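You operate a simulated robot arm through the tools that you are given. There is no shell and no other tool.

Carry out the task below with a simulated robot arm. There is one attempt and no reset: what you move stays moved.

TASK
Pack the green box on the folding table. At the end: the white felt block stands where the red tape measure stood; the mixed lids with the smallest size on its label from the folding table is in the green box; the beige tape strip marked "2" from the folding table is in the green box; the red tape measure stands on top of the black cuff; whatever was shut is shut again. Leave all else as you found it, and nothing knocked over.

It is judged by the outcome, as a careful person would: the job done as asked, and still so three seconds after it is handed in. It fails if anything else is knocked over, pushed out of place, dropped, spilled or broken. Lids that push on must go on centred and level and be pressed home; caps that screw on are set level and turned clockwise until they are tight.

THE ROBOT
A 7-joint arm with a two-finger parallel gripper, fixed in place. Base frame: the origin is at the foot of the arm, x ahead of it, y to its left, z up; the work surface is at about z = 0. Lengths are in mm, angles in rad, forces in N, time in s.
With the tool pointing down near the work surface it reaches from about 240 to 620 mm from the base axis. Its first joint turns from -1.152 to 1.152 rad. Payload 2.6 kg.
The TCP is the grasp point between the finger pads, 30 mm short of the fingertips. In the tool frame z runs along the fingers and y along their closing line. The gripper opens to 94 mm. The fingers are 28 mm wide and 10 mm thick; the gripper's body (50 by 96 mm) begins 55 mm behind the TCP.
Orientation is that of the tool frame in the base frame, as [roll, pitch, yaw] about the fixed x, y, z axes, in that order (R = Rz(yaw) Ry(pitch) Rx(roll)). With the fingers straight down and closing along the base's y, the tool's x points along the base's -x, its y along +y and its z along -z.

THE INTERFACE
- The arm moves only by the tool nudge_tool. Its argument "rows" is a list of rows, each a list of 7 numbers: the shift along the base's x, y, z in mm, then the turn, a rotation vector about the base's x, y, z in degrees, then the opening, from 0 (shut) to 1 (fully open). In form: [[dx, dy, dz, rx, ry, rz, jaw], ...]. A call has 1 to 20 rows; each row is the pose to reach, as a shift and turn from the pose commanded when the call began. Rows are played at 5 a second. More than 50 mm and 0.15 rad between two rows, or a gripper value outside its range, and nothing of the call is played. A pose out of reach is approached as far as the arm can. The call stops where the force on the tool passes 40 N (or 10 N more than at its start, if that is more) or the arm is blocked; 0.2 s more then pass. The fingers move at their own pace (about 72 mm/s each) and stop on an object; they squeeze with about 44 N. The grip force told is the motor's: it shows also when the fingers shut on nothing. Time passes only in rows, and 0.2 s behind the last, so rows that repeat a pose let the fingers close. The reply holds the time, the measured pose of the TCP, the force on the tool along the base axes, the opening and the grip force, in the units named above and with some noise, with the torque about the TCP (base axes, N m) and any sound that the robot's microphone picked up.
- Cameras (640 x 400 px; columns grow to the right, rows downward): "scene" is fixed at [25.2, 433.2, 548.6]; the picture's right is [-0.83, -0.56, 0.00], its down [-0.39, 0.58, -0.71] and it looks along [0.40, -0.59, -0.70] (base axes); focal length 235 px, centre (320, 200). "wrist" rides on the gripper at [76, 14, -102] in the tool frame; the picture's right is [-0.18, 0.98, 0.00], its down [-0.75, -0.14, -0.64] and it looks along [-0.63, -0.12, 0.77] (tool axes); focal length 243 px, centre (320, 200). There is no depth. A picture from a camera that has moved, and an enlarged one, comes with that camera's place and axes in the base frame and with its lens.
- camera(camera): a new picture of that camera. No time passes.
- inspect(camera, box): a new picture of the part [left, top, right, bottom] of that camera's present view, enlarged. No time passes.
- sign_off(): hands the job in; it is judged then, once.

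Nothing tells you positions but the pictures and the camera data. Unless the task says otherwise, let go and move clear before handing in.

The tools are called after ">>>" by a JSON object that holds its "name" and its "arguments". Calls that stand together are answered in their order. nudge_tool: Moves the arm, as the interface text tells. Its arguments: {"type":"object","properties":{"rows":{"type":"array","items":{"type":"array","items":{"type":"number"}}}},"required":["rows"]} The other tools are called the same way: camera (camera) takes a picture; inspect (camera, box) takes an enlarged picture of a part of a camera's view; sign_off () hands the job in.

At the start:

```text
t: 0.0
position: [367.1, -24.2, 310.6]
ee_rot: [-3.141, 0.0, 3.141]
contact_force: [-0.5, -0.4, 0.6]
wrist_torque: [-0.01, -0.02, -0.01]
grip_width: 94.2
grip_force: 0.0
```

scene: 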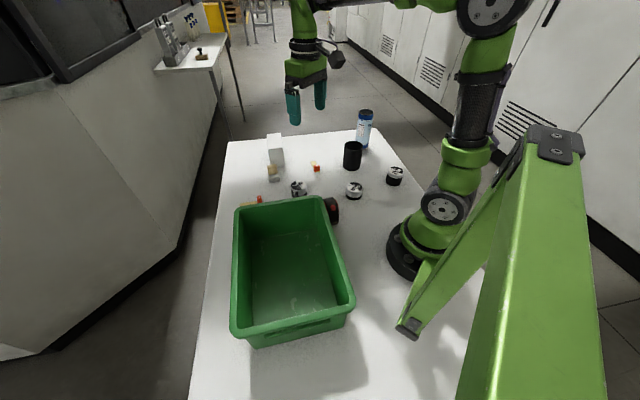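
wrist: 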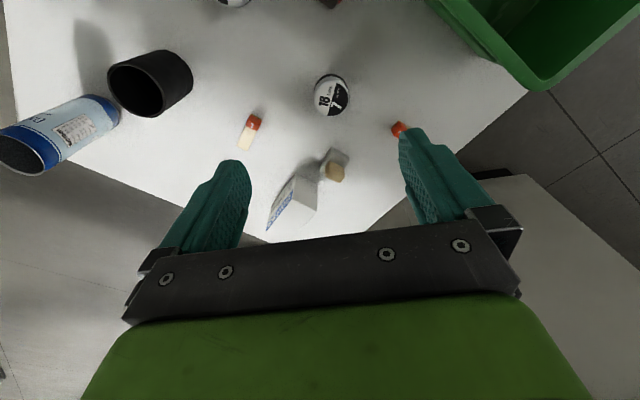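

I see a green open box, several small round lids/labels, a black cuff, a bottle, a white block and some small pieces near the far edge. I'll enlarge the views first to identify each item.

>>> {"name": "inspect", "arguments": {"camera": "scene", "box": [220, 100, 420, 225]}}

>>> {"name": "inspect", "arguments": {"camera": "wrist", "box": [200, 60, 440, 240]}}

>>> {"name": "inspect", "arguments": {"camera": "scene", "box": [230, 120, 330, 220]}}

>>> {"name": "inspect", "arguments": {"camera": "scene", "box": [320, 100, 420, 225]}}

```text
3.20 times, centred on (320, 162) of scene
camera zoom: at [25.2, 433.2, 548.6], right [-0.83, -0.56, 0.0], down [-0.39, 0.58, -0.71], along [0.4, -0.59, -0.7], focal length 753 px, centre (320, 320)
```

zoom: 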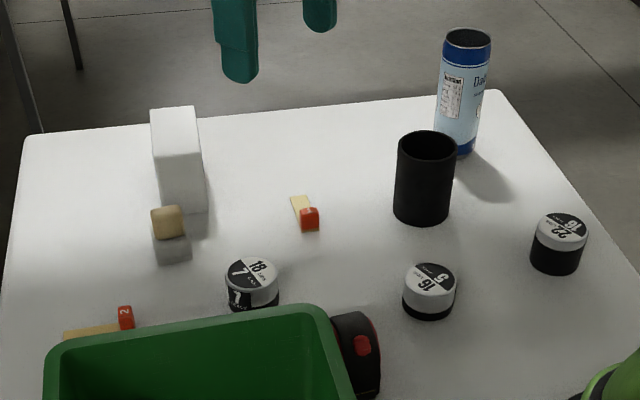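

```text
2.22 times, centred on (320, 150) of wrist
camera zoom: at [289.7, -9.7, 413.5], right [0.18, 0.98, 0.0], down [0.75, -0.14, 0.64], along [0.63, -0.12, -0.77], focal length 539 px, centre (320, 311)
```

zoom: 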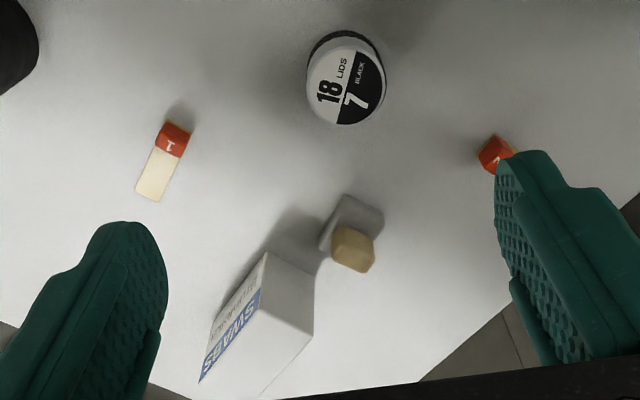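

```text
4.00 times, centred on (280, 170) of scene
camera zoom: at [25.2, 433.2, 548.6], right [-0.83, -0.56, 0.0], down [-0.39, 0.58, -0.71], along [0.4, -0.59, -0.7], focal length 942 px, centre (480, 320)
```

zoom: 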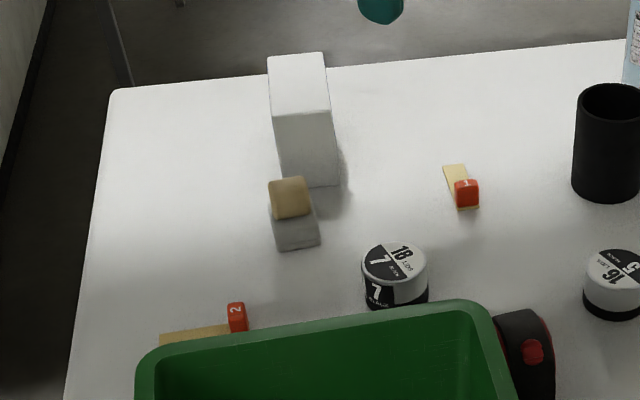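

```text
3.20 times, centred on (370, 162) of scene
camera zoom: at [25.2, 433.2, 548.6], right [-0.83, -0.56, 0.0], down [-0.39, 0.58, -0.71], along [0.4, -0.59, -0.7], focal length 753 px, centre (160, 320)
```

zoom: 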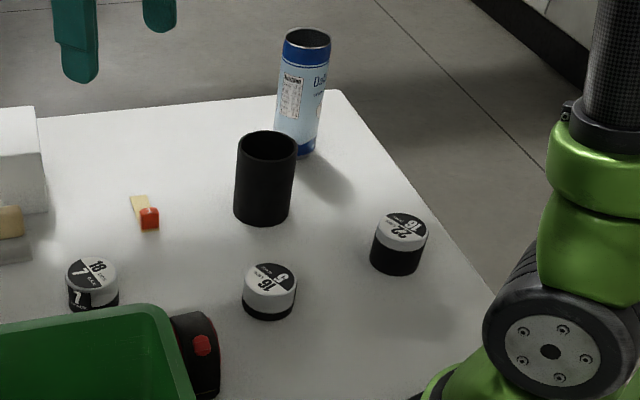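

The items are small in these views, so I'll zoom in more tightly on each one to read the labels and identify the felt block.

>>> {"name": "inspect", "arguments": {"camera": "scene", "box": [286, 174, 312, 200]}}

>>> {"name": "inspect", "arguments": {"camera": "scene", "box": [342, 178, 368, 204]}}

>>> {"name": "inspect", "arguments": {"camera": "scene", "box": [382, 162, 408, 188]}}

>>> {"name": "inspect", "arguments": {"camera": "scene", "box": [260, 130, 296, 186]}}

>>> {"name": "inspect", "arguments": {"camera": "scene", "box": [315, 185, 355, 235]}}

>>> {"name": "inspect", "arguments": {"camera": "scene", "box": [335, 100, 385, 175]}}

>>> {"name": "inspect", "arguments": {"camera": "scene", "box": [235, 185, 275, 215]}}

>>> {"name": "inspect", "arguments": {"camera": "wrist", "box": [260, 130, 360, 240]}}

```text
15.38 times, centred on (299, 187) of scene
camera zoom: at [25.2, 433.2, 548.6], right [-0.83, -0.56, 0.0], down [-0.39, 0.58, -0.71], along [0.4, -0.59, -0.7], focal length 3622 px, centre (643, 400)
```

zoom: 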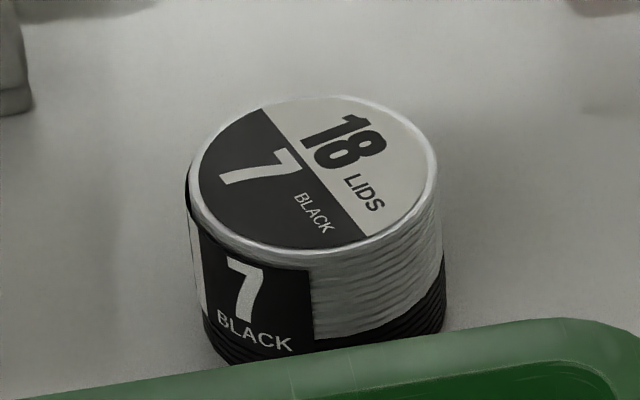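

```text
15.38 times, centred on (355, 191) of scene
camera zoom: at [25.2, 433.2, 548.6], right [-0.83, -0.56, 0.0], down [-0.39, 0.58, -0.71], along [0.4, -0.59, -0.7], focal length 3622 px, centre (-218, 338)
```

zoom: 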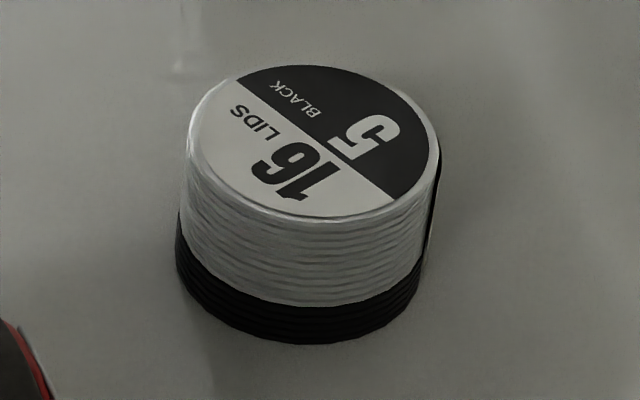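

```text
15.38 times, centred on (395, 175) of scene
camera zoom: at [25.2, 433.2, 548.6], right [-0.83, -0.56, 0.0], down [-0.39, 0.58, -0.71], along [0.4, -0.59, -0.7], focal length 3622 px, centre (-834, 585)
```

zoom: 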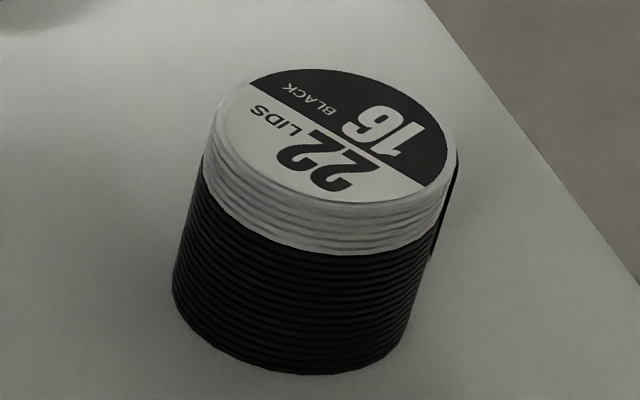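

```text
7.14 times, centred on (278, 158) of scene
camera zoom: at [25.2, 433.2, 548.6], right [-0.83, -0.56, 0.0], down [-0.39, 0.58, -0.71], along [0.4, -0.59, -0.7], focal length 1682 px, centre (620, 500)
```

zoom: 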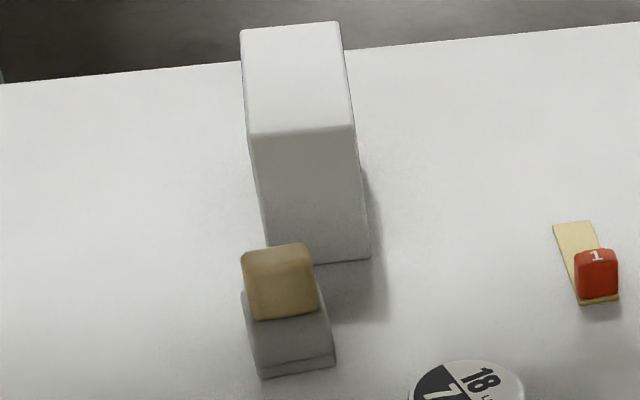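

```text
8.00 times, centred on (335, 210) of scene
camera zoom: at [25.2, 433.2, 548.6], right [-0.83, -0.56, 0.0], down [-0.39, 0.58, -0.71], along [0.4, -0.59, -0.7], focal length 1883 px, centre (200, 120)
```

zoom: 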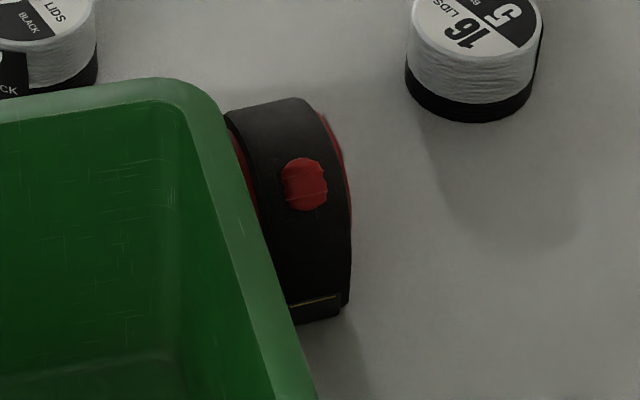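

```text
5.33 times, centred on (360, 138) of scene
camera zoom: at [25.2, 433.2, 548.6], right [-0.83, -0.56, 0.0], down [-0.39, 0.58, -0.71], along [0.4, -0.59, -0.7], focal length 1256 px, centre (107, 533)
```

zoom: 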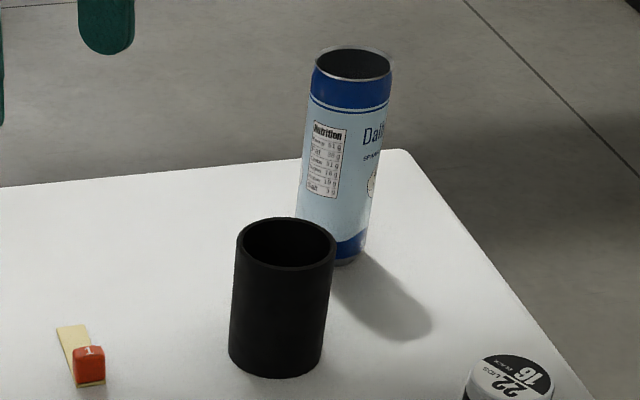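

```text
13.33 times, centred on (255, 200) of scene
camera zoom: at [25.2, 433.2, 548.6], right [-0.83, -0.56, 0.0], down [-0.39, 0.58, -0.71], along [0.4, -0.59, -0.7], focal length 3139 px, centre (1187, 200)
```

zoom: 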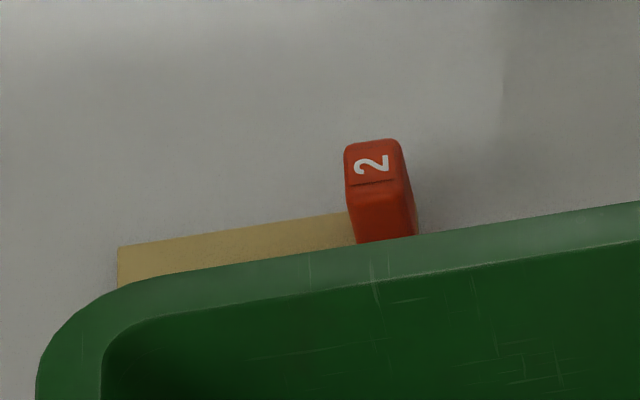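

```text
3.64 times, centred on (310, 185) of wrist
camera zoom: at [289.7, -9.7, 413.5], right [0.18, 0.98, 0.0], down [0.75, -0.14, 0.64], along [0.63, -0.12, -0.77], focal length 882 px, centre (356, 254)
```

zoom: 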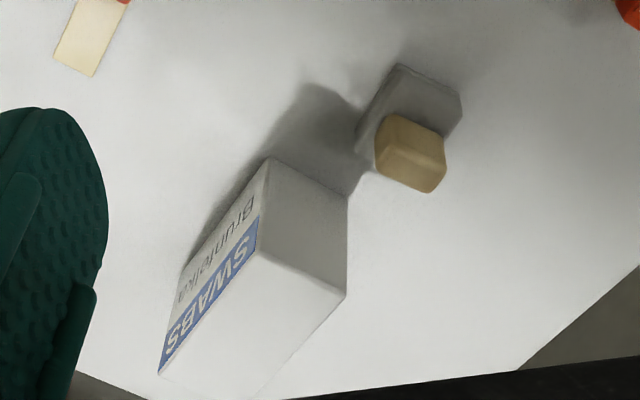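

The lid stacks read 18 lids/7 black, 16 lids/5 black and 22 lids/16 black, and the tape measure stands against the box's side at about (265, 15). Next I'll move the wrist camera closer to the small grey/beige block near (530, -20) to see what it is.

>>> {"name": "nudge_tool", "arguments": {"rows": [[40, 5, -40, 0, 0, 0, 1], [70, 15, -80, 0, 0, 0, 1], [80, 20, -120, 0, 0, 0, 1], [80, 20, -150, 0, 0, 0, 1], [80, 20, -150, 0, 0, 0, 1]]}}

>>> {"name": "camera", "arguments": {"camera": "wrist"}}

>>> {"name": "inspect", "arguments": {"camera": "wrist", "box": [240, 60, 400, 200]}}

```text
refused: row 1 steps farther than a row can; nothing moved
```

```text
taken
camera wrist: at [289.7, -9.7, 413.5], right [0.18, 0.98, 0.0], down [0.75, -0.14, 0.64], along [0.63, -0.12, -0.77], focal length 243 px, centre (320, 200)
```

wrist: 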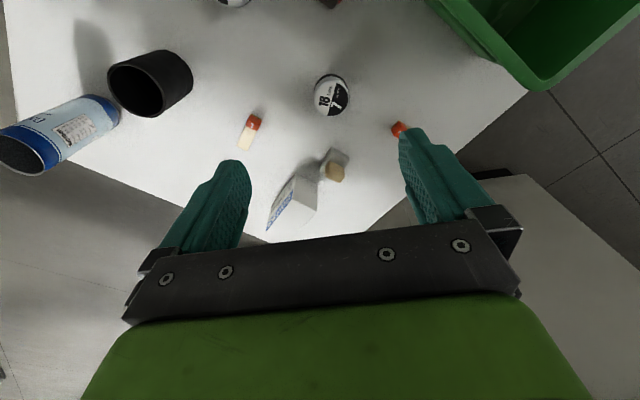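

```text
2.86 times, centred on (320, 130) of wrist
camera zoom: at [289.7, -9.7, 413.5], right [0.18, 0.98, 0.0], down [0.75, -0.14, 0.64], along [0.63, -0.12, -0.77], focal length 693 px, centre (320, 400)
```

zoom: 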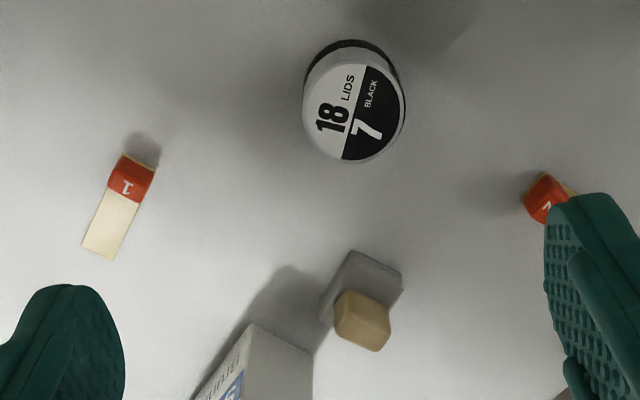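

The first row was too long, so nothing moved. I'll redo the approach in shorter steps.

>>> {"name": "nudge_tool", "arguments": {"rows": [[20, 5, -30, 0, 0, 0, 1], [40, 10, -65, 0, 0, 0, 1], [60, 15, -100, 0, 0, 0, 1], [75, 20, -135, 0, 0, 0, 1], [80, 20, -160, 0, 0, 0, 1], [80, 20, -160, 0, 0, 0, 1]]}}

>>> {"name": "camera", "arguments": {"camera": "wrist"}}

>>> {"name": "inspect", "arguments": {"camera": "wrist", "box": [240, 100, 400, 200]}}

```text
t: 1.4
position: [448.3, -3.9, 150.8]
ee_rot: [-3.142, 0.001, 3.141]
contact_force: [-0.2, -0.1, 0.0]
wrist_torque: [0.0, -0.03, 0.05]
grip_width: 94.1
grip_force: 0.1
```

```text
taken
camera wrist: at [370.5, 9.6, 254.0], right [0.18, 0.98, 0.0], down [0.75, -0.14, 0.64], along [0.63, -0.12, -0.77], focal length 243 px, centre (320, 200)
```

wrist: 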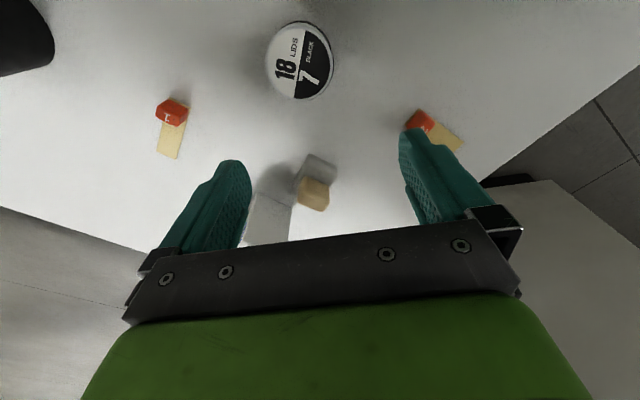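

```text
4.00 times, centred on (320, 150) of wrist
camera zoom: at [370.5, 9.6, 254.0], right [0.18, 0.98, 0.0], down [0.75, -0.14, 0.64], along [0.63, -0.12, -0.77], focal length 970 px, centre (320, 400)
```

zoom: 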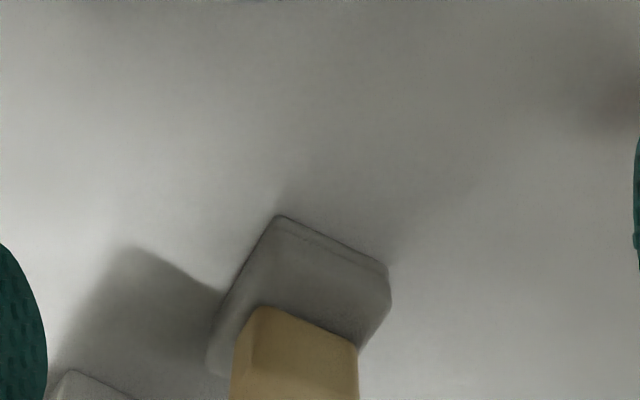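

The block seems to have a white/grey felt base with a beige upper part. I'll zoom again with the whole block in frame, and look at strip 2 too.

>>> {"name": "inspect", "arguments": {"camera": "wrist", "box": [235, 140, 355, 240]}}

>>> {"name": "inspect", "arguments": {"camera": "wrist", "box": [395, 95, 475, 165]}}

>>> {"name": "inspect", "arguments": {"camera": "scene", "box": [264, 158, 290, 184]}}

```text
4.00 times, centred on (295, 190) of wrist
camera zoom: at [370.5, 9.6, 254.0], right [0.18, 0.98, 0.0], down [0.75, -0.14, 0.64], along [0.63, -0.12, -0.77], focal length 970 px, centre (420, 240)
```

zoom: 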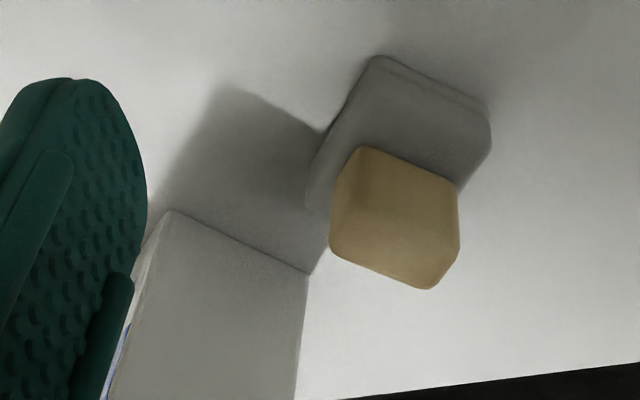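

```text
5.71 times, centred on (435, 130) of wrist
camera zoom: at [370.5, 9.6, 254.0], right [0.18, 0.98, 0.0], down [0.75, -0.14, 0.64], along [0.63, -0.12, -0.77], focal length 1386 px, centre (-337, 600)
```

zoom: 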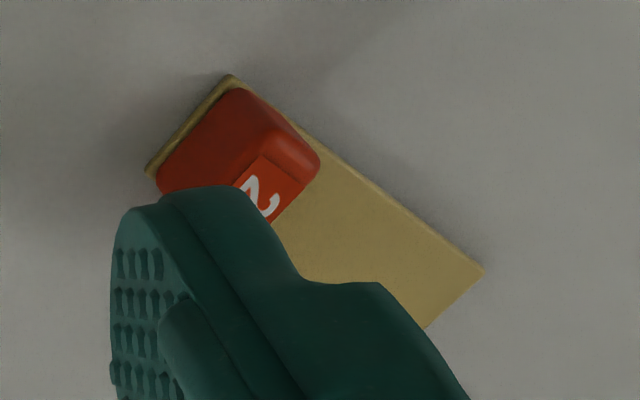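

```text
15.38 times, centred on (277, 171) of scene
camera zoom: at [25.2, 433.2, 548.6], right [-0.83, -0.56, 0.0], down [-0.39, 0.58, -0.71], along [0.4, -0.59, -0.7], focal length 3622 px, centre (982, 646)
```

zoom: 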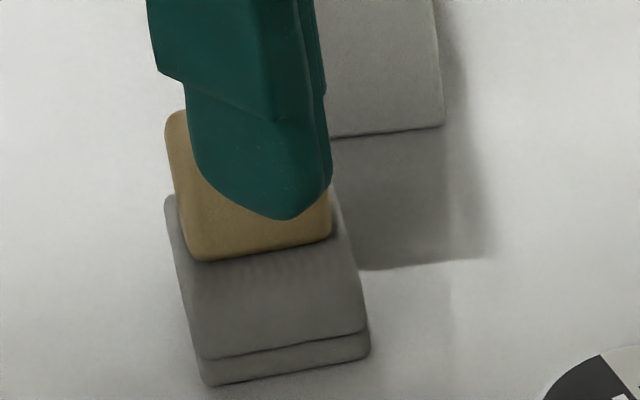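

The felt block looks like a low grey-white felt base (about 40 x 58 mm) with a narrower beige handle, near (544, -32). I'll tilt the wrist for a flatter view to judge the heights.

>>> {"name": "nudge_tool", "arguments": {"rows": [[0, 0, 0, 0, -7, 0, 1], [0, 0, 0, 0, -14, 0, 1], [0, 0, -5, 0, -21, 0, 1], [0, 0, -10, 0, -28, 0, 1], [0, 0, -20, 0, -32, 0, 1], [0, 0, -20, 0, -32, 0, 1]]}}

>>> {"name": "camera", "arguments": {"camera": "wrist"}}

>>> {"name": "inspect", "arguments": {"camera": "wrist", "box": [220, 60, 420, 220]}}

```text
t: 2.8
position: [448.5, -4.6, 131.1]
ee_rot: [3.141, 0.559, 3.14]
contact_force: [-0.3, 0.1, 0.1]
wrist_torque: [0.02, 0.01, -0.04]
grip_width: 94.2
grip_force: 0.0
```

```text
taken
camera wrist: at [327.7, 10.2, 177.3], right [0.16, 0.98, 0.1], down [0.3, -0.14, 0.94], along [0.94, -0.12, -0.32], focal length 243 px, centre (320, 200)
```

wrist: 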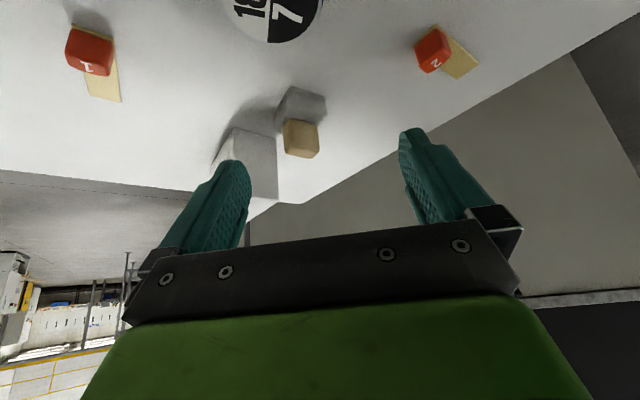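

```text
2.50 times, centred on (320, 140) of wrist
camera zoom: at [327.7, 10.2, 177.3], right [0.16, 0.98, 0.1], down [0.3, -0.14, 0.94], along [0.94, -0.12, -0.32], focal length 606 px, centre (320, 350)
```

zoom: 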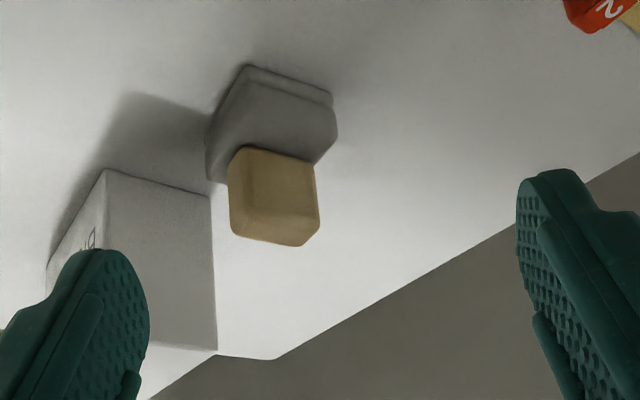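

>>> {"name": "inspect", "arguments": {"camera": "wrist", "box": [260, 75, 350, 170]}}

>>> {"name": "inspect", "arguments": {"camera": "wrist", "box": [395, 10, 495, 90]}}

>>> {"name": "inspect", "arguments": {"camera": "wrist", "box": [45, 10, 145, 110]}}

```text
4.21 times, centred on (305, 122) of wrist
camera zoom: at [327.7, 10.2, 177.3], right [0.16, 0.98, 0.1], down [0.3, -0.14, 0.94], along [0.94, -0.12, -0.32], focal length 1022 px, centre (383, 526)
```

zoom: 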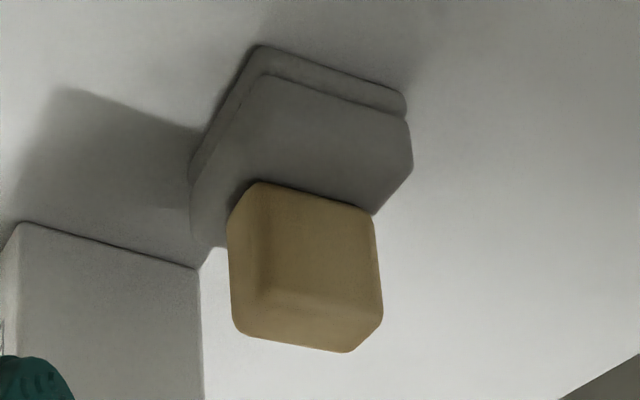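

```text
5.00 times, centred on (445, 50) of wrist
camera zoom: at [327.7, 10.2, 177.3], right [0.16, 0.98, 0.1], down [0.3, -0.14, 0.94], along [0.94, -0.12, -0.32], focal length 1213 px, centre (-305, 950)
```

zoom: 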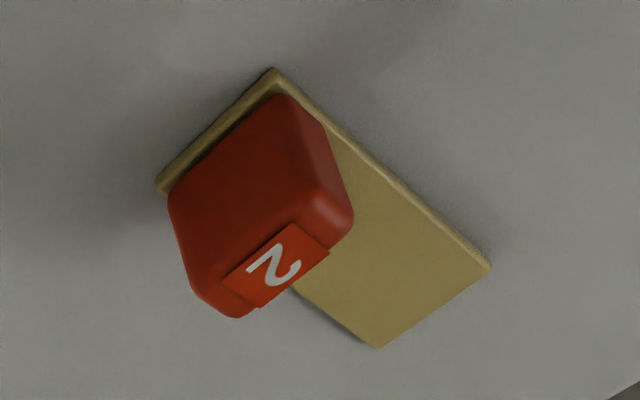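

```text
4.00 times, centred on (95, 60) of wrist
camera zoom: at [327.7, 10.2, 177.3], right [0.16, 0.98, 0.1], down [0.3, -0.14, 0.94], along [0.94, -0.12, -0.32], focal length 970 px, centre (1220, 760)
```

zoom: 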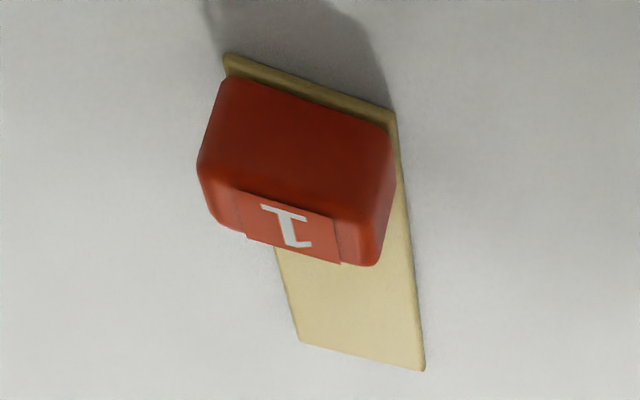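

The felt block is clear now: base about 40 x 56 x 21 mm, beige handle 31 x 20 mm reaching about z = 52, centred near (543, -30). I'll level the wrist and swing round to look at the tape measure.

>>> {"name": "nudge_tool", "arguments": {"rows": [[-20, 0, 20, 0, 8, 0, 1], [-50, 0, 50, 0, 16, 0, 1], [-80, -10, 80, 0, 24, 0, 1], [-110, -20, 100, 0, 32, 0, 1], [-140, -35, 110, 0, 32, 0, 1], [-160, -60, 110, 0, 32, 0, 1], [-160, -60, 110, 0, 32, 0, 1]]}}

>>> {"name": "camera", "arguments": {"camera": "wrist"}}

```text
t: 4.4
position: [286.2, -64.5, 242.3]
ee_rot: [3.14, 0.001, -3.141]
contact_force: [0.5, 0.5, 0.3]
wrist_torque: [0.01, 0.01, 0.0]
grip_width: 94.0
grip_force: 0.0
```

```text
taken
camera wrist: at [208.5, -50.1, 344.0], right [0.18, 0.98, 0.0], down [0.75, -0.14, 0.64], along [0.63, -0.12, -0.77], focal length 243 px, centre (320, 200)
```

wrist: 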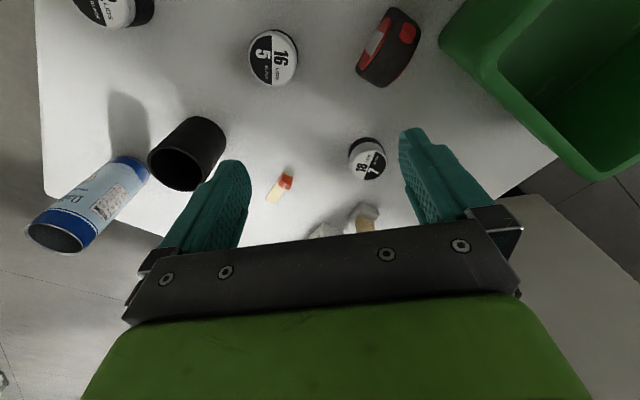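

From here the tape measure, cuff, box and lid stacks are all visible. I'll zoom in on each.

>>> {"name": "inspect", "arguments": {"camera": "wrist", "box": [340, 0, 460, 100]}}

>>> {"name": "inspect", "arguments": {"camera": "wrist", "box": [130, 100, 250, 200]}}

>>> {"name": "inspect", "arguments": {"camera": "wrist", "box": [235, 15, 315, 95]}}

>>> {"name": "inspect", "arguments": {"camera": "wrist", "box": [60, 0, 160, 60]}}

>>> {"name": "inspect", "arguments": {"camera": "wrist", "box": [420, 0, 640, 190]}}

```text
4.00 times, centred on (400, 50) of wrist
camera zoom: at [208.5, -50.1, 344.0], right [0.18, 0.98, 0.0], down [0.75, -0.14, 0.64], along [0.63, -0.12, -0.77], focal length 970 px, centre (0, 800)
```

zoom: 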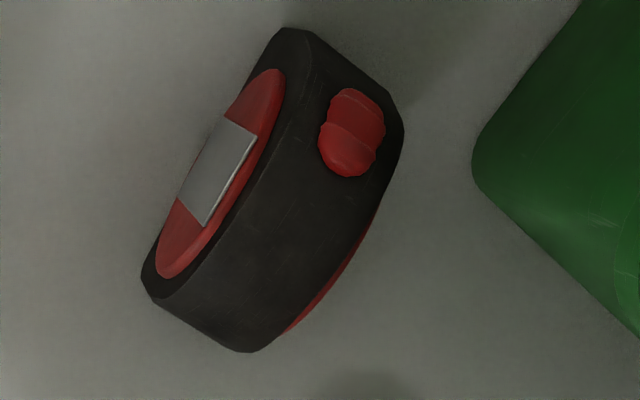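

```text
4.00 times, centred on (190, 150) of wrist
camera zoom: at [208.5, -50.1, 344.0], right [0.18, 0.98, 0.0], down [0.75, -0.14, 0.64], along [0.63, -0.12, -0.77], focal length 970 px, centre (840, 400)
```

zoom: 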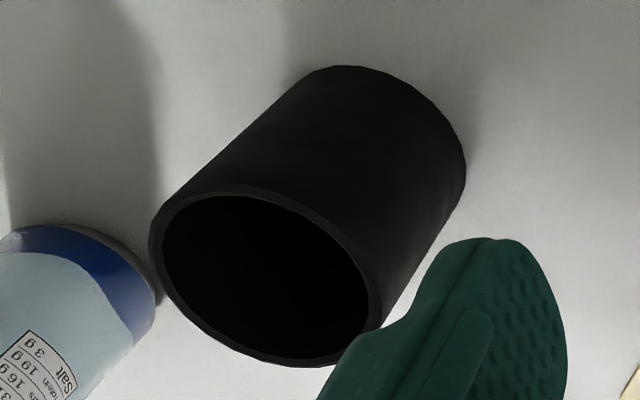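

```text
5.00 times, centred on (275, 55) of wrist
camera zoom: at [208.5, -50.1, 344.0], right [0.18, 0.98, 0.0], down [0.75, -0.14, 0.64], along [0.63, -0.12, -0.77], focal length 1213 px, centre (545, 925)
```

zoom: 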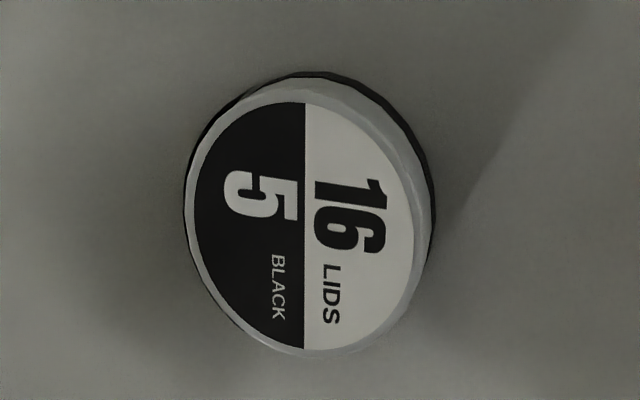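

```text
6.40 times, centred on (110, 30) of wrist
camera zoom: at [208.5, -50.1, 344.0], right [0.18, 0.98, 0.0], down [0.75, -0.14, 0.64], along [0.63, -0.12, -0.77], focal length 1553 px, centre (1664, 1288)
```

zoom: 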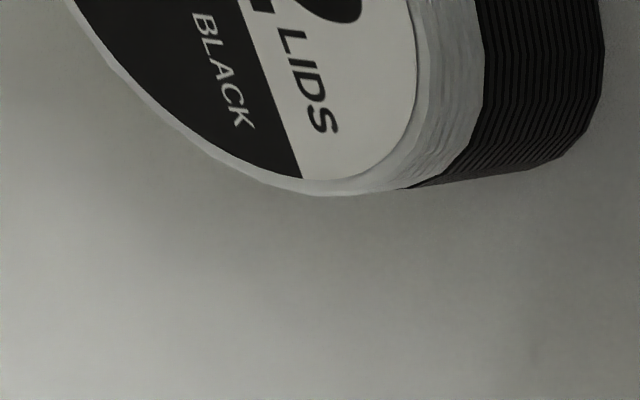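

```text
2.11 times, centred on (530, 95) of wrist
camera zoom: at [208.5, -50.1, 344.0], right [0.18, 0.98, 0.0], down [0.75, -0.14, 0.64], along [0.63, -0.12, -0.77], focal length 511 px, centre (-122, 421)
```

zoom: 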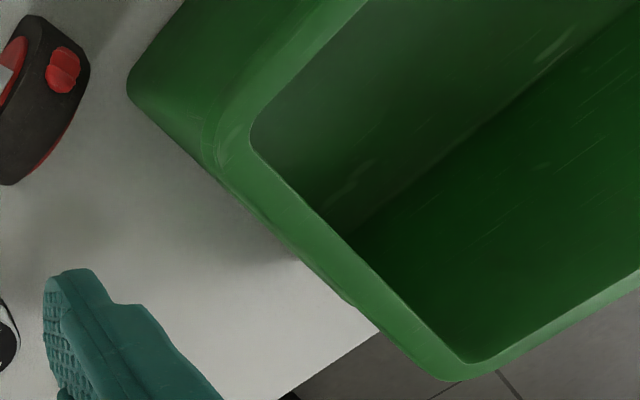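

The tape measure is about 35 mm thick, roughly 70 mm long at 45°, near (266, 13); the cuff is about 80 mm tall, centred near (342, -261). I'll yaw the wrist to view the tape measure from another side.

>>> {"name": "nudge_tool", "arguments": {"rows": [[0, 0, 0, 0, 0, 8, 1], [0, 0, 0, 0, 0, 16, 1], [0, 0, 0, 0, 0, 24, 1], [0, 0, 0, 0, 0, 32, 1], [0, 0, 0, 0, 0, 40, 1], [0, 0, 0, 0, 0, 48, 1], [0, 0, 0, 0, 0, 56, 1], [0, 0, 0, 0, 0, 64, 1], [0, -5, -5, 0, 0, 72, 1], [-5, -10, -10, 0, 0, 80, 1], [-5, -20, -20, 0, 0, 88, 1], [-5, -25, -30, 0, 0, 90, 1], [-5, -25, -30, 0, 0, 90, 1]]}}

>>> {"name": "camera", "arguments": {"camera": "wrist"}}

```text
t: 7.2
position: [281.8, -89.0, 210.7]
ee_rot: [-3.141, -0.001, -1.57]
contact_force: [-0.1, -0.1, -0.8]
wrist_torque: [-0.01, -0.02, -0.02]
grip_width: 93.9
grip_force: 0.1
```

```text
taken
camera wrist: at [266.2, -165.7, 312.6], right [-0.98, 0.18, 0.0], down [0.14, 0.75, 0.64], along [0.12, 0.63, -0.77], focal length 243 px, centre (320, 200)
```

wrist: 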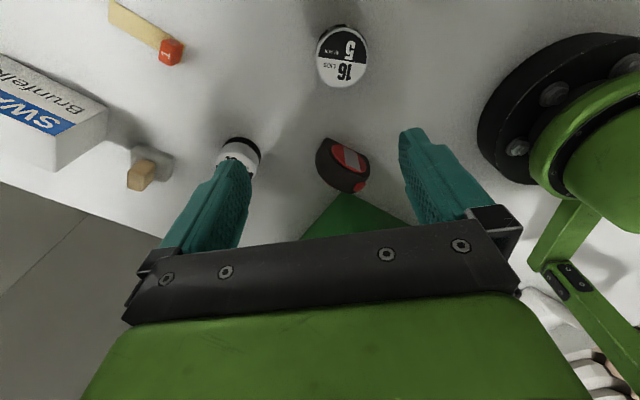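

>>> {"name": "inspect", "arguments": {"camera": "wrist", "box": [300, 120, 390, 210]}}

>>> {"name": "inspect", "arguments": {"camera": "wrist", "box": [300, 10, 380, 100]}}

>>> {"name": "inspect", "arguments": {"camera": "wrist", "box": [0, 40, 190, 210]}}

```text
4.44 times, centred on (345, 165) of wrist
camera zoom: at [266.2, -165.7, 312.6], right [-0.98, 0.18, 0.0], down [0.14, 0.75, 0.64], along [0.12, 0.63, -0.77], focal length 1078 px, centre (209, 356)
```

zoom: 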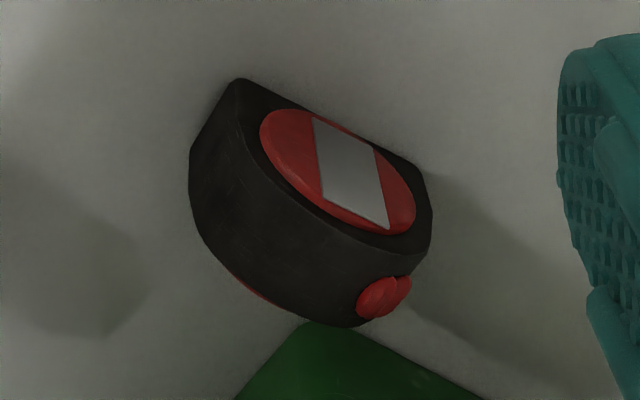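

```text
4.44 times, centred on (340, 55) of wrist
camera zoom: at [266.2, -165.7, 312.6], right [-0.98, 0.18, 0.0], down [0.14, 0.75, 0.64], along [0.12, 0.63, -0.77], focal length 1078 px, centre (231, 844)
```

zoom: 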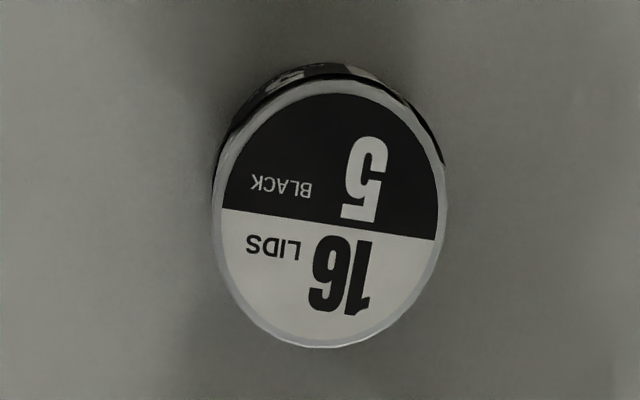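

```text
2.35 times, centred on (95, 125) of wrist
camera zoom: at [266.2, -165.7, 312.6], right [-0.98, 0.18, 0.0], down [0.14, 0.75, 0.64], along [0.12, 0.63, -0.77], focal length 571 px, centre (849, 376)
```

zoom: 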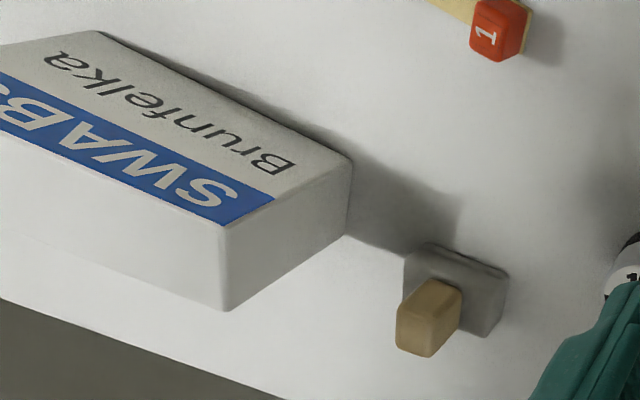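

The tape measure's base edge runs from about (285, -18) to (231, 27), so its centre is near (269, 19), it's about 63 mm tall and its thickness direction is at roughly 50°. I'll rotate the gripper to match and hover above it to check the alignment.

>>> {"name": "nudge_tool", "arguments": {"rows": [[0, 5, 5, 0, 0, -8, 1], [0, 10, 10, 0, 0, -16, 1], [0, 15, 10, 0, 0, -24, 1], [0, 20, 10, 0, 0, -32, 1], [0, 25, 10, 0, 0, -40, 1], [0, 30, 10, 0, 0, -48, 1], [0, 35, 10, 0, 0, -56, 1], [0, 40, 10, 0, 0, -64, 1], [0, 45, 10, 0, 0, -72, 1], [0, 50, 10, 0, 0, -80, 1], [-2, 60, 10, 0, 0, -88, 1], [-3, 70, 10, 0, 0, -96, 1], [-4, 80, 10, 0, 0, -104, 1], [-5, 90, 5, 0, 0, -112, 1], [-6, 98, 0, 0, 0, -120, 0.8], [-7, 103, 0, 0, 0, -128, 0.8], [-7, 103, 0, 0, 0, -130, 0.8], [-7, 103, 0, 0, 0, -130, 0.8]]}}

>>> {"name": "camera", "arguments": {"camera": "wrist"}}

>>> {"name": "camera", "arguments": {"camera": "scene"}}

```text
t: 11.0
position: [274.4, 14.8, 211.3]
ee_rot: [3.14, 0.001, 2.442]
contact_force: [-0.3, 0.3, -0.8]
wrist_torque: [-0.03, 0.0, -0.03]
grip_width: 75.2
grip_force: 0.1
```

```text
taken
camera wrist: at [224.4, 74.3, 313.0], right [0.77, 0.63, 0.0], down [0.49, -0.59, 0.64], along [0.41, -0.5, -0.77], focal length 243 px, centre (320, 200)
```

wrist: 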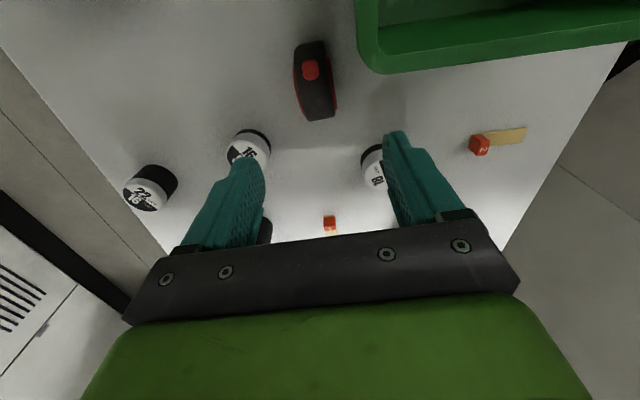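

```text
taken
```

scene: 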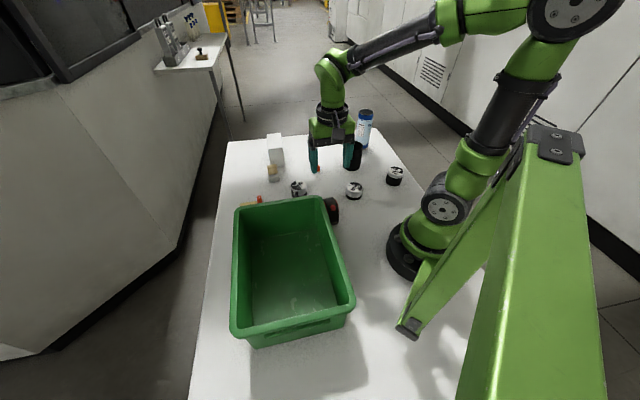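

>>> {"name": "inspect", "arguments": {"camera": "wrist", "box": [270, 20, 430, 130]}}

>>> {"name": "inspect", "arguments": {"camera": "wrist", "box": [120, 110, 280, 220]}}

```text
3.64 times, centred on (350, 75) of wrist
camera zoom: at [224.4, 74.3, 313.0], right [0.77, 0.63, 0.0], down [0.49, -0.59, 0.64], along [0.41, -0.5, -0.77], focal length 882 px, centre (211, 654)
```

zoom: 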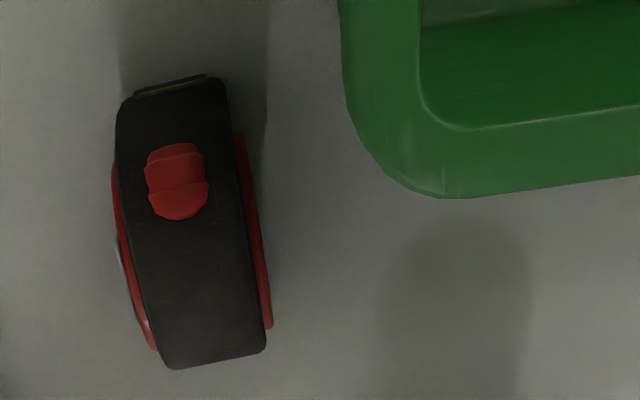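

```text
3.64 times, centred on (200, 165) of wrist
camera zoom: at [224.4, 74.3, 313.0], right [0.77, 0.63, 0.0], down [0.49, -0.59, 0.64], along [0.41, -0.5, -0.77], focal length 882 px, centre (756, 327)
```

zoom: 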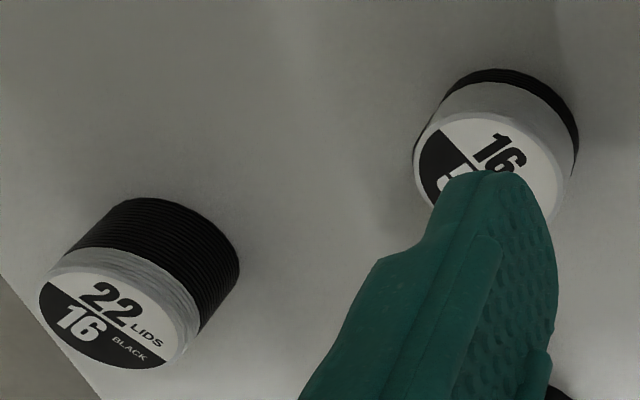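

Centre of the tape measure refined to about (267, 15.5) with the axis at -40°. I'll grip slightly away from the box corner, at (275.5, 8.5), and lower down over it.

>>> {"name": "nudge_tool", "arguments": {"rows": [[0.5, -5.5, -40, 0, 0, 0, 0.8], [0.5, -5.5, -80, 0, 0, 0, 0.8], [0.5, -5.5, -115, 0, 0, 0, 0.8], [0.5, -5.5, -140, 0, 0, 0, 0.8], [0.5, -5.5, -160, 0, 0, 0, 0.8], [0.5, -5.5, -160, 0, 0, 0, 0.8]]}}

>>> {"name": "camera", "arguments": {"camera": "wrist"}}

>>> {"name": "camera", "arguments": {"camera": "scene"}}

```text
t: 12.4
position: [274.7, 9.1, 50.3]
ee_rot: [3.141, 0.002, 2.442]
contact_force: [-0.2, 0.7, -0.4]
wrist_torque: [-0.02, 0.04, 0.0]
grip_width: 75.4
grip_force: 0.0
```

```text
taken
camera wrist: at [224.6, 69.2, 152.3], right [0.77, 0.63, 0.0], down [0.49, -0.59, 0.64], along [0.41, -0.5, -0.77], focal length 243 px, centre (320, 200)
```

wrist: 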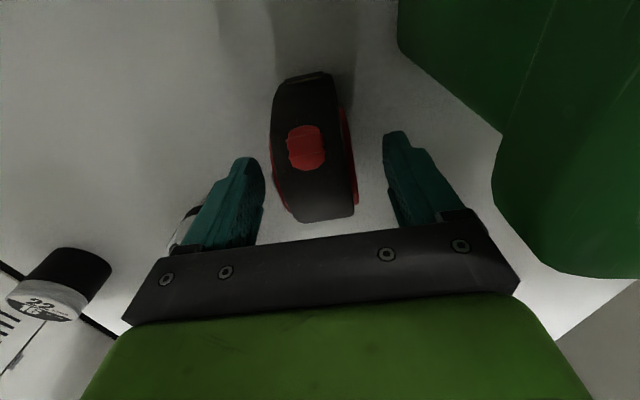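

```text
taken
```

scene: 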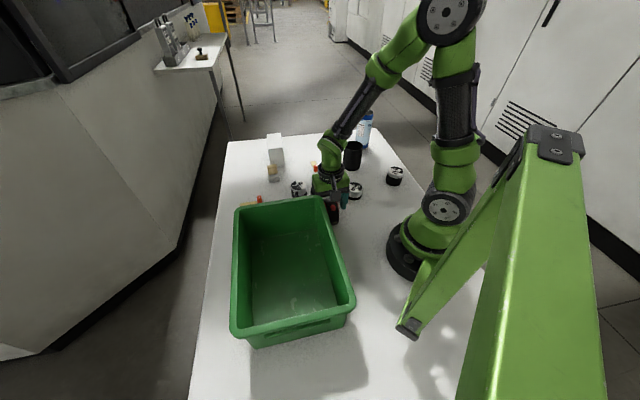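

The tape measure sits between the fingers, slightly toward the left finger. I'll shift 2 mm, close on it and check the grip before lifting.

>>> {"name": "nudge_tool", "arguments": {"rows": [[-1.3, -1.5, 0, 0, 0, 0, 0.8], [-1.3, -1.5, 0, 0, 0, 0, 0.55], [-1.3, -1.5, 0, 0, 0, 0, 0.3], [-1.3, -1.5, 0, 0, 0, 0, 0.2], [-1.3, -1.5, 0, 0, 0, 0, 0.2], [-1.3, -1.5, 0, 0, 0, 0, 0.2]]}}

>>> {"name": "camera", "arguments": {"camera": "wrist"}}

```text
t: 13.8
position: [273.4, 6.8, 50.0]
ee_rot: [3.141, 0.0, 2.444]
contact_force: [0.3, 1.0, 3.3]
wrist_torque: [-0.05, 0.02, -0.01]
grip_width: 36.0
grip_force: 43.8
```

```text
taken
camera wrist: at [223.4, 67.5, 153.0], right [0.77, 0.63, 0.0], down [0.49, -0.59, 0.64], along [0.41, -0.5, -0.77], focal length 243 px, centre (320, 200)
```

wrist: 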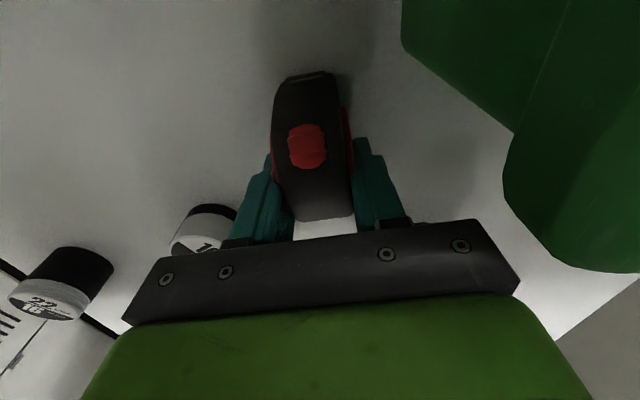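

The tape measure is gripped (36 mm wide). I'll lift it straight up and check it stays level.

>>> {"name": "nudge_tool", "arguments": {"rows": [[0, 0, 15, 0, 0, 0, 0.2], [0, 0, 40, 0, 0, 0, 0.2], [0, 0, 70, 0, 0, 0, 0.2], [0, 0, 100, 0, 0, 0, 0.2], [0, 0, 125, 0, 0, 0, 0.2], [0, 0, 135, 0, 0, 0, 0.2], [0, 0, 135, 0, 0, 0, 0.2]]}}

>>> {"name": "camera", "arguments": {"camera": "wrist"}}

>>> {"name": "camera", "arguments": {"camera": "scene"}}

```text
t: 15.4
position: [274.5, 6.0, 187.9]
ee_rot: [-3.142, -0.001, 2.442]
contact_force: [-0.3, -0.6, -2.9]
wrist_torque: [-0.04, 0.01, -0.02]
grip_width: 35.9
grip_force: 44.8
```

```text
taken
camera wrist: at [223.2, 65.5, 289.8], right [0.77, 0.63, 0.0], down [0.49, -0.59, 0.64], along [0.41, -0.5, -0.77], focal length 243 px, centre (320, 200)
```

wrist: 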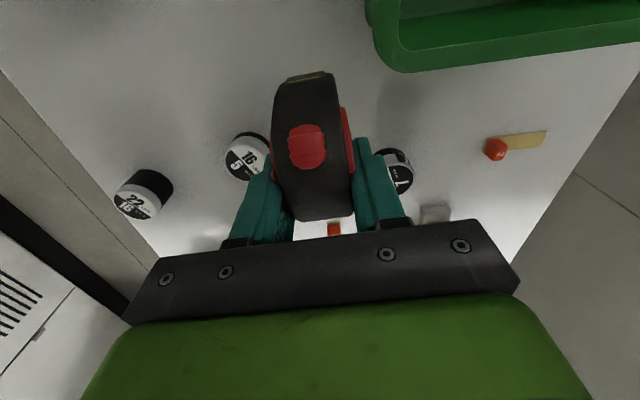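

```text
taken
```

scene: 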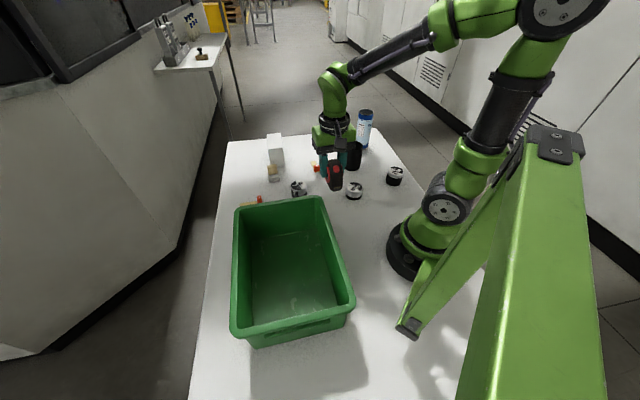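

The tape measure is held firmly and level at about 130 mm up. Before placing it I'll swing to a spot where the wrist camera sees the cuff unobstructed, to fix its centre precisely.

>>> {"name": "nudge_tool", "arguments": {"rows": [[25, -25, 5, 0, 0, 0, 0.2], [55, -55, 10, 0, 0, 0, 0.2], [85, -85, 10, 0, 0, 0, 0.2], [110, -115, 10, 0, 0, 0, 0.2], [130, -150, 10, 0, 0, 0, 0.2], [146, -180, 10, 0, 0, 0, 0.2], [146, -180, 10, 0, 0, 0, 0.2]]}}

>>> {"name": "camera", "arguments": {"camera": "wrist"}}

>>> {"name": "inspect", "arguments": {"camera": "wrist", "box": [130, 60, 270, 180]}}

>>> {"name": "inspect", "arguments": {"camera": "scene", "box": [325, 95, 395, 185]}}

```text
t: 17.0
position: [419.4, -172.7, 196.5]
ee_rot: [-3.14, 0.0, 2.444]
contact_force: [-0.4, -0.7, -2.1]
wrist_torque: [0.02, -0.05, 0.0]
grip_width: 36.0
grip_force: 44.0
```

```text
taken
camera wrist: at [369.7, -114.0, 298.4], right [0.77, 0.63, 0.0], down [0.49, -0.59, 0.64], along [0.41, -0.5, -0.77], focal length 243 px, centre (320, 200)
```

wrist: 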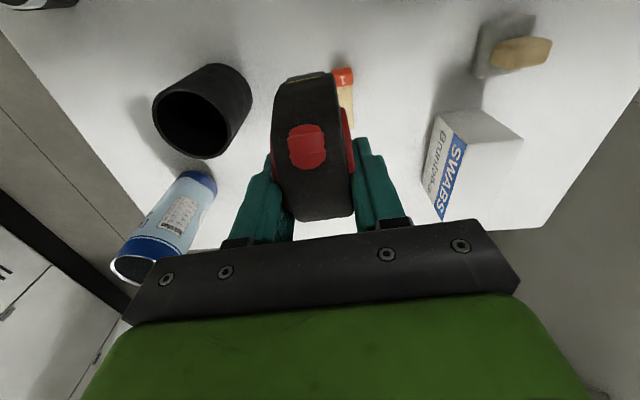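

```text
3.33 times, centred on (200, 120) of wrist
camera zoom: at [369.7, -114.0, 298.4], right [0.77, 0.63, 0.0], down [0.49, -0.59, 0.64], along [0.41, -0.5, -0.77], focal length 809 px, centre (720, 467)
```

zoom: 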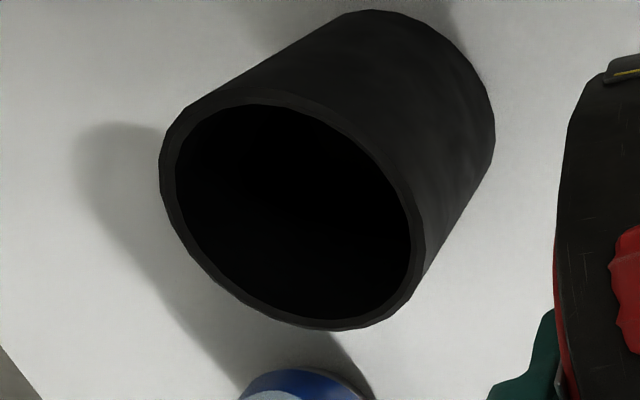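

```text
4.44 times, centred on (360, 140) of scene
camera zoom: at [25.2, 433.1, 548.6], right [-0.83, -0.56, 0.0], down [-0.39, 0.58, -0.71], along [0.4, -0.59, -0.7], focal length 1046 px, centre (142, 467)
```

zoom: 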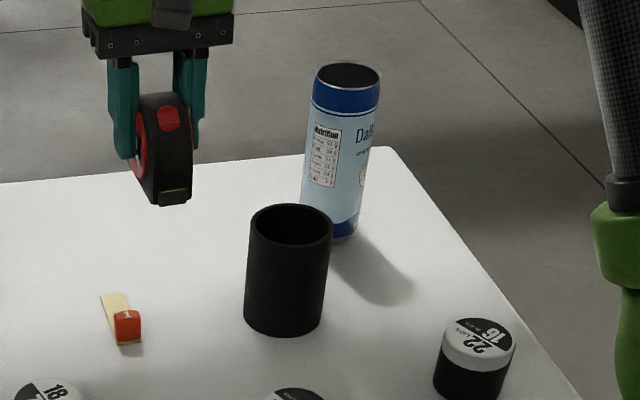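

The cuff's rim is centred at about (339.3, -260), 69 mm across and 80-83 mm high. I'll carry the tape measure over it, with its centre about 8 mm from the TCP, and hover first.

>>> {"name": "nudge_tool", "arguments": {"rows": [[-20, -25, 0, 0, 0, 0, 0.2], [-45, -55, 0, 0, 0, 0, 0.2], [-65, -80, 0, 0, 0, 0, 0.2], [-75.2, -92.7, 0, 0, 0, 0, 0.2], [-75.2, -92.7, -20, 0, 0, 0, 0.2], [-75.2, -92.7, -45, 0, 0, 0, 0.2], [-75.2, -92.7, -45, 0, 0, 0, 0.2]]}}

>>> {"name": "camera", "arguments": {"camera": "wrist"}}

>>> {"name": "inspect", "arguments": {"camera": "scene", "box": [325, 95, 395, 185]}}

```text
t: 18.6
position: [345.0, -266.5, 150.9]
ee_rot: [3.141, 0.001, 2.443]
contact_force: [-0.4, -0.2, -3.2]
wrist_torque: [0.01, -0.06, 0.03]
grip_width: 36.1
grip_force: 44.0
```

```text
taken
camera wrist: at [296.0, -206.2, 253.6], right [0.77, 0.63, 0.0], down [0.49, -0.59, 0.64], along [0.41, -0.5, -0.77], focal length 243 px, centre (320, 200)
```

wrist: 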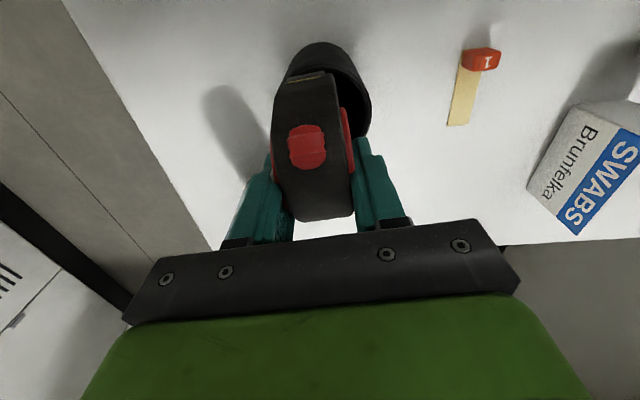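

```text
4.44 times, centred on (360, 140) of scene
camera zoom: at [25.2, 433.2, 548.6], right [-0.83, -0.56, 0.0], down [-0.39, 0.58, -0.71], along [0.4, -0.59, -0.7], focal length 1046 px, centre (142, 467)
```

zoom: 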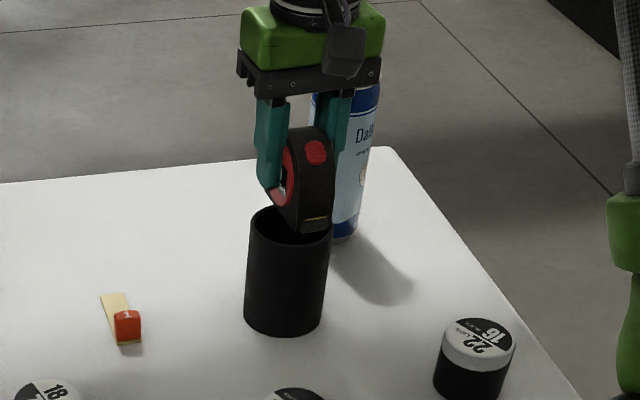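

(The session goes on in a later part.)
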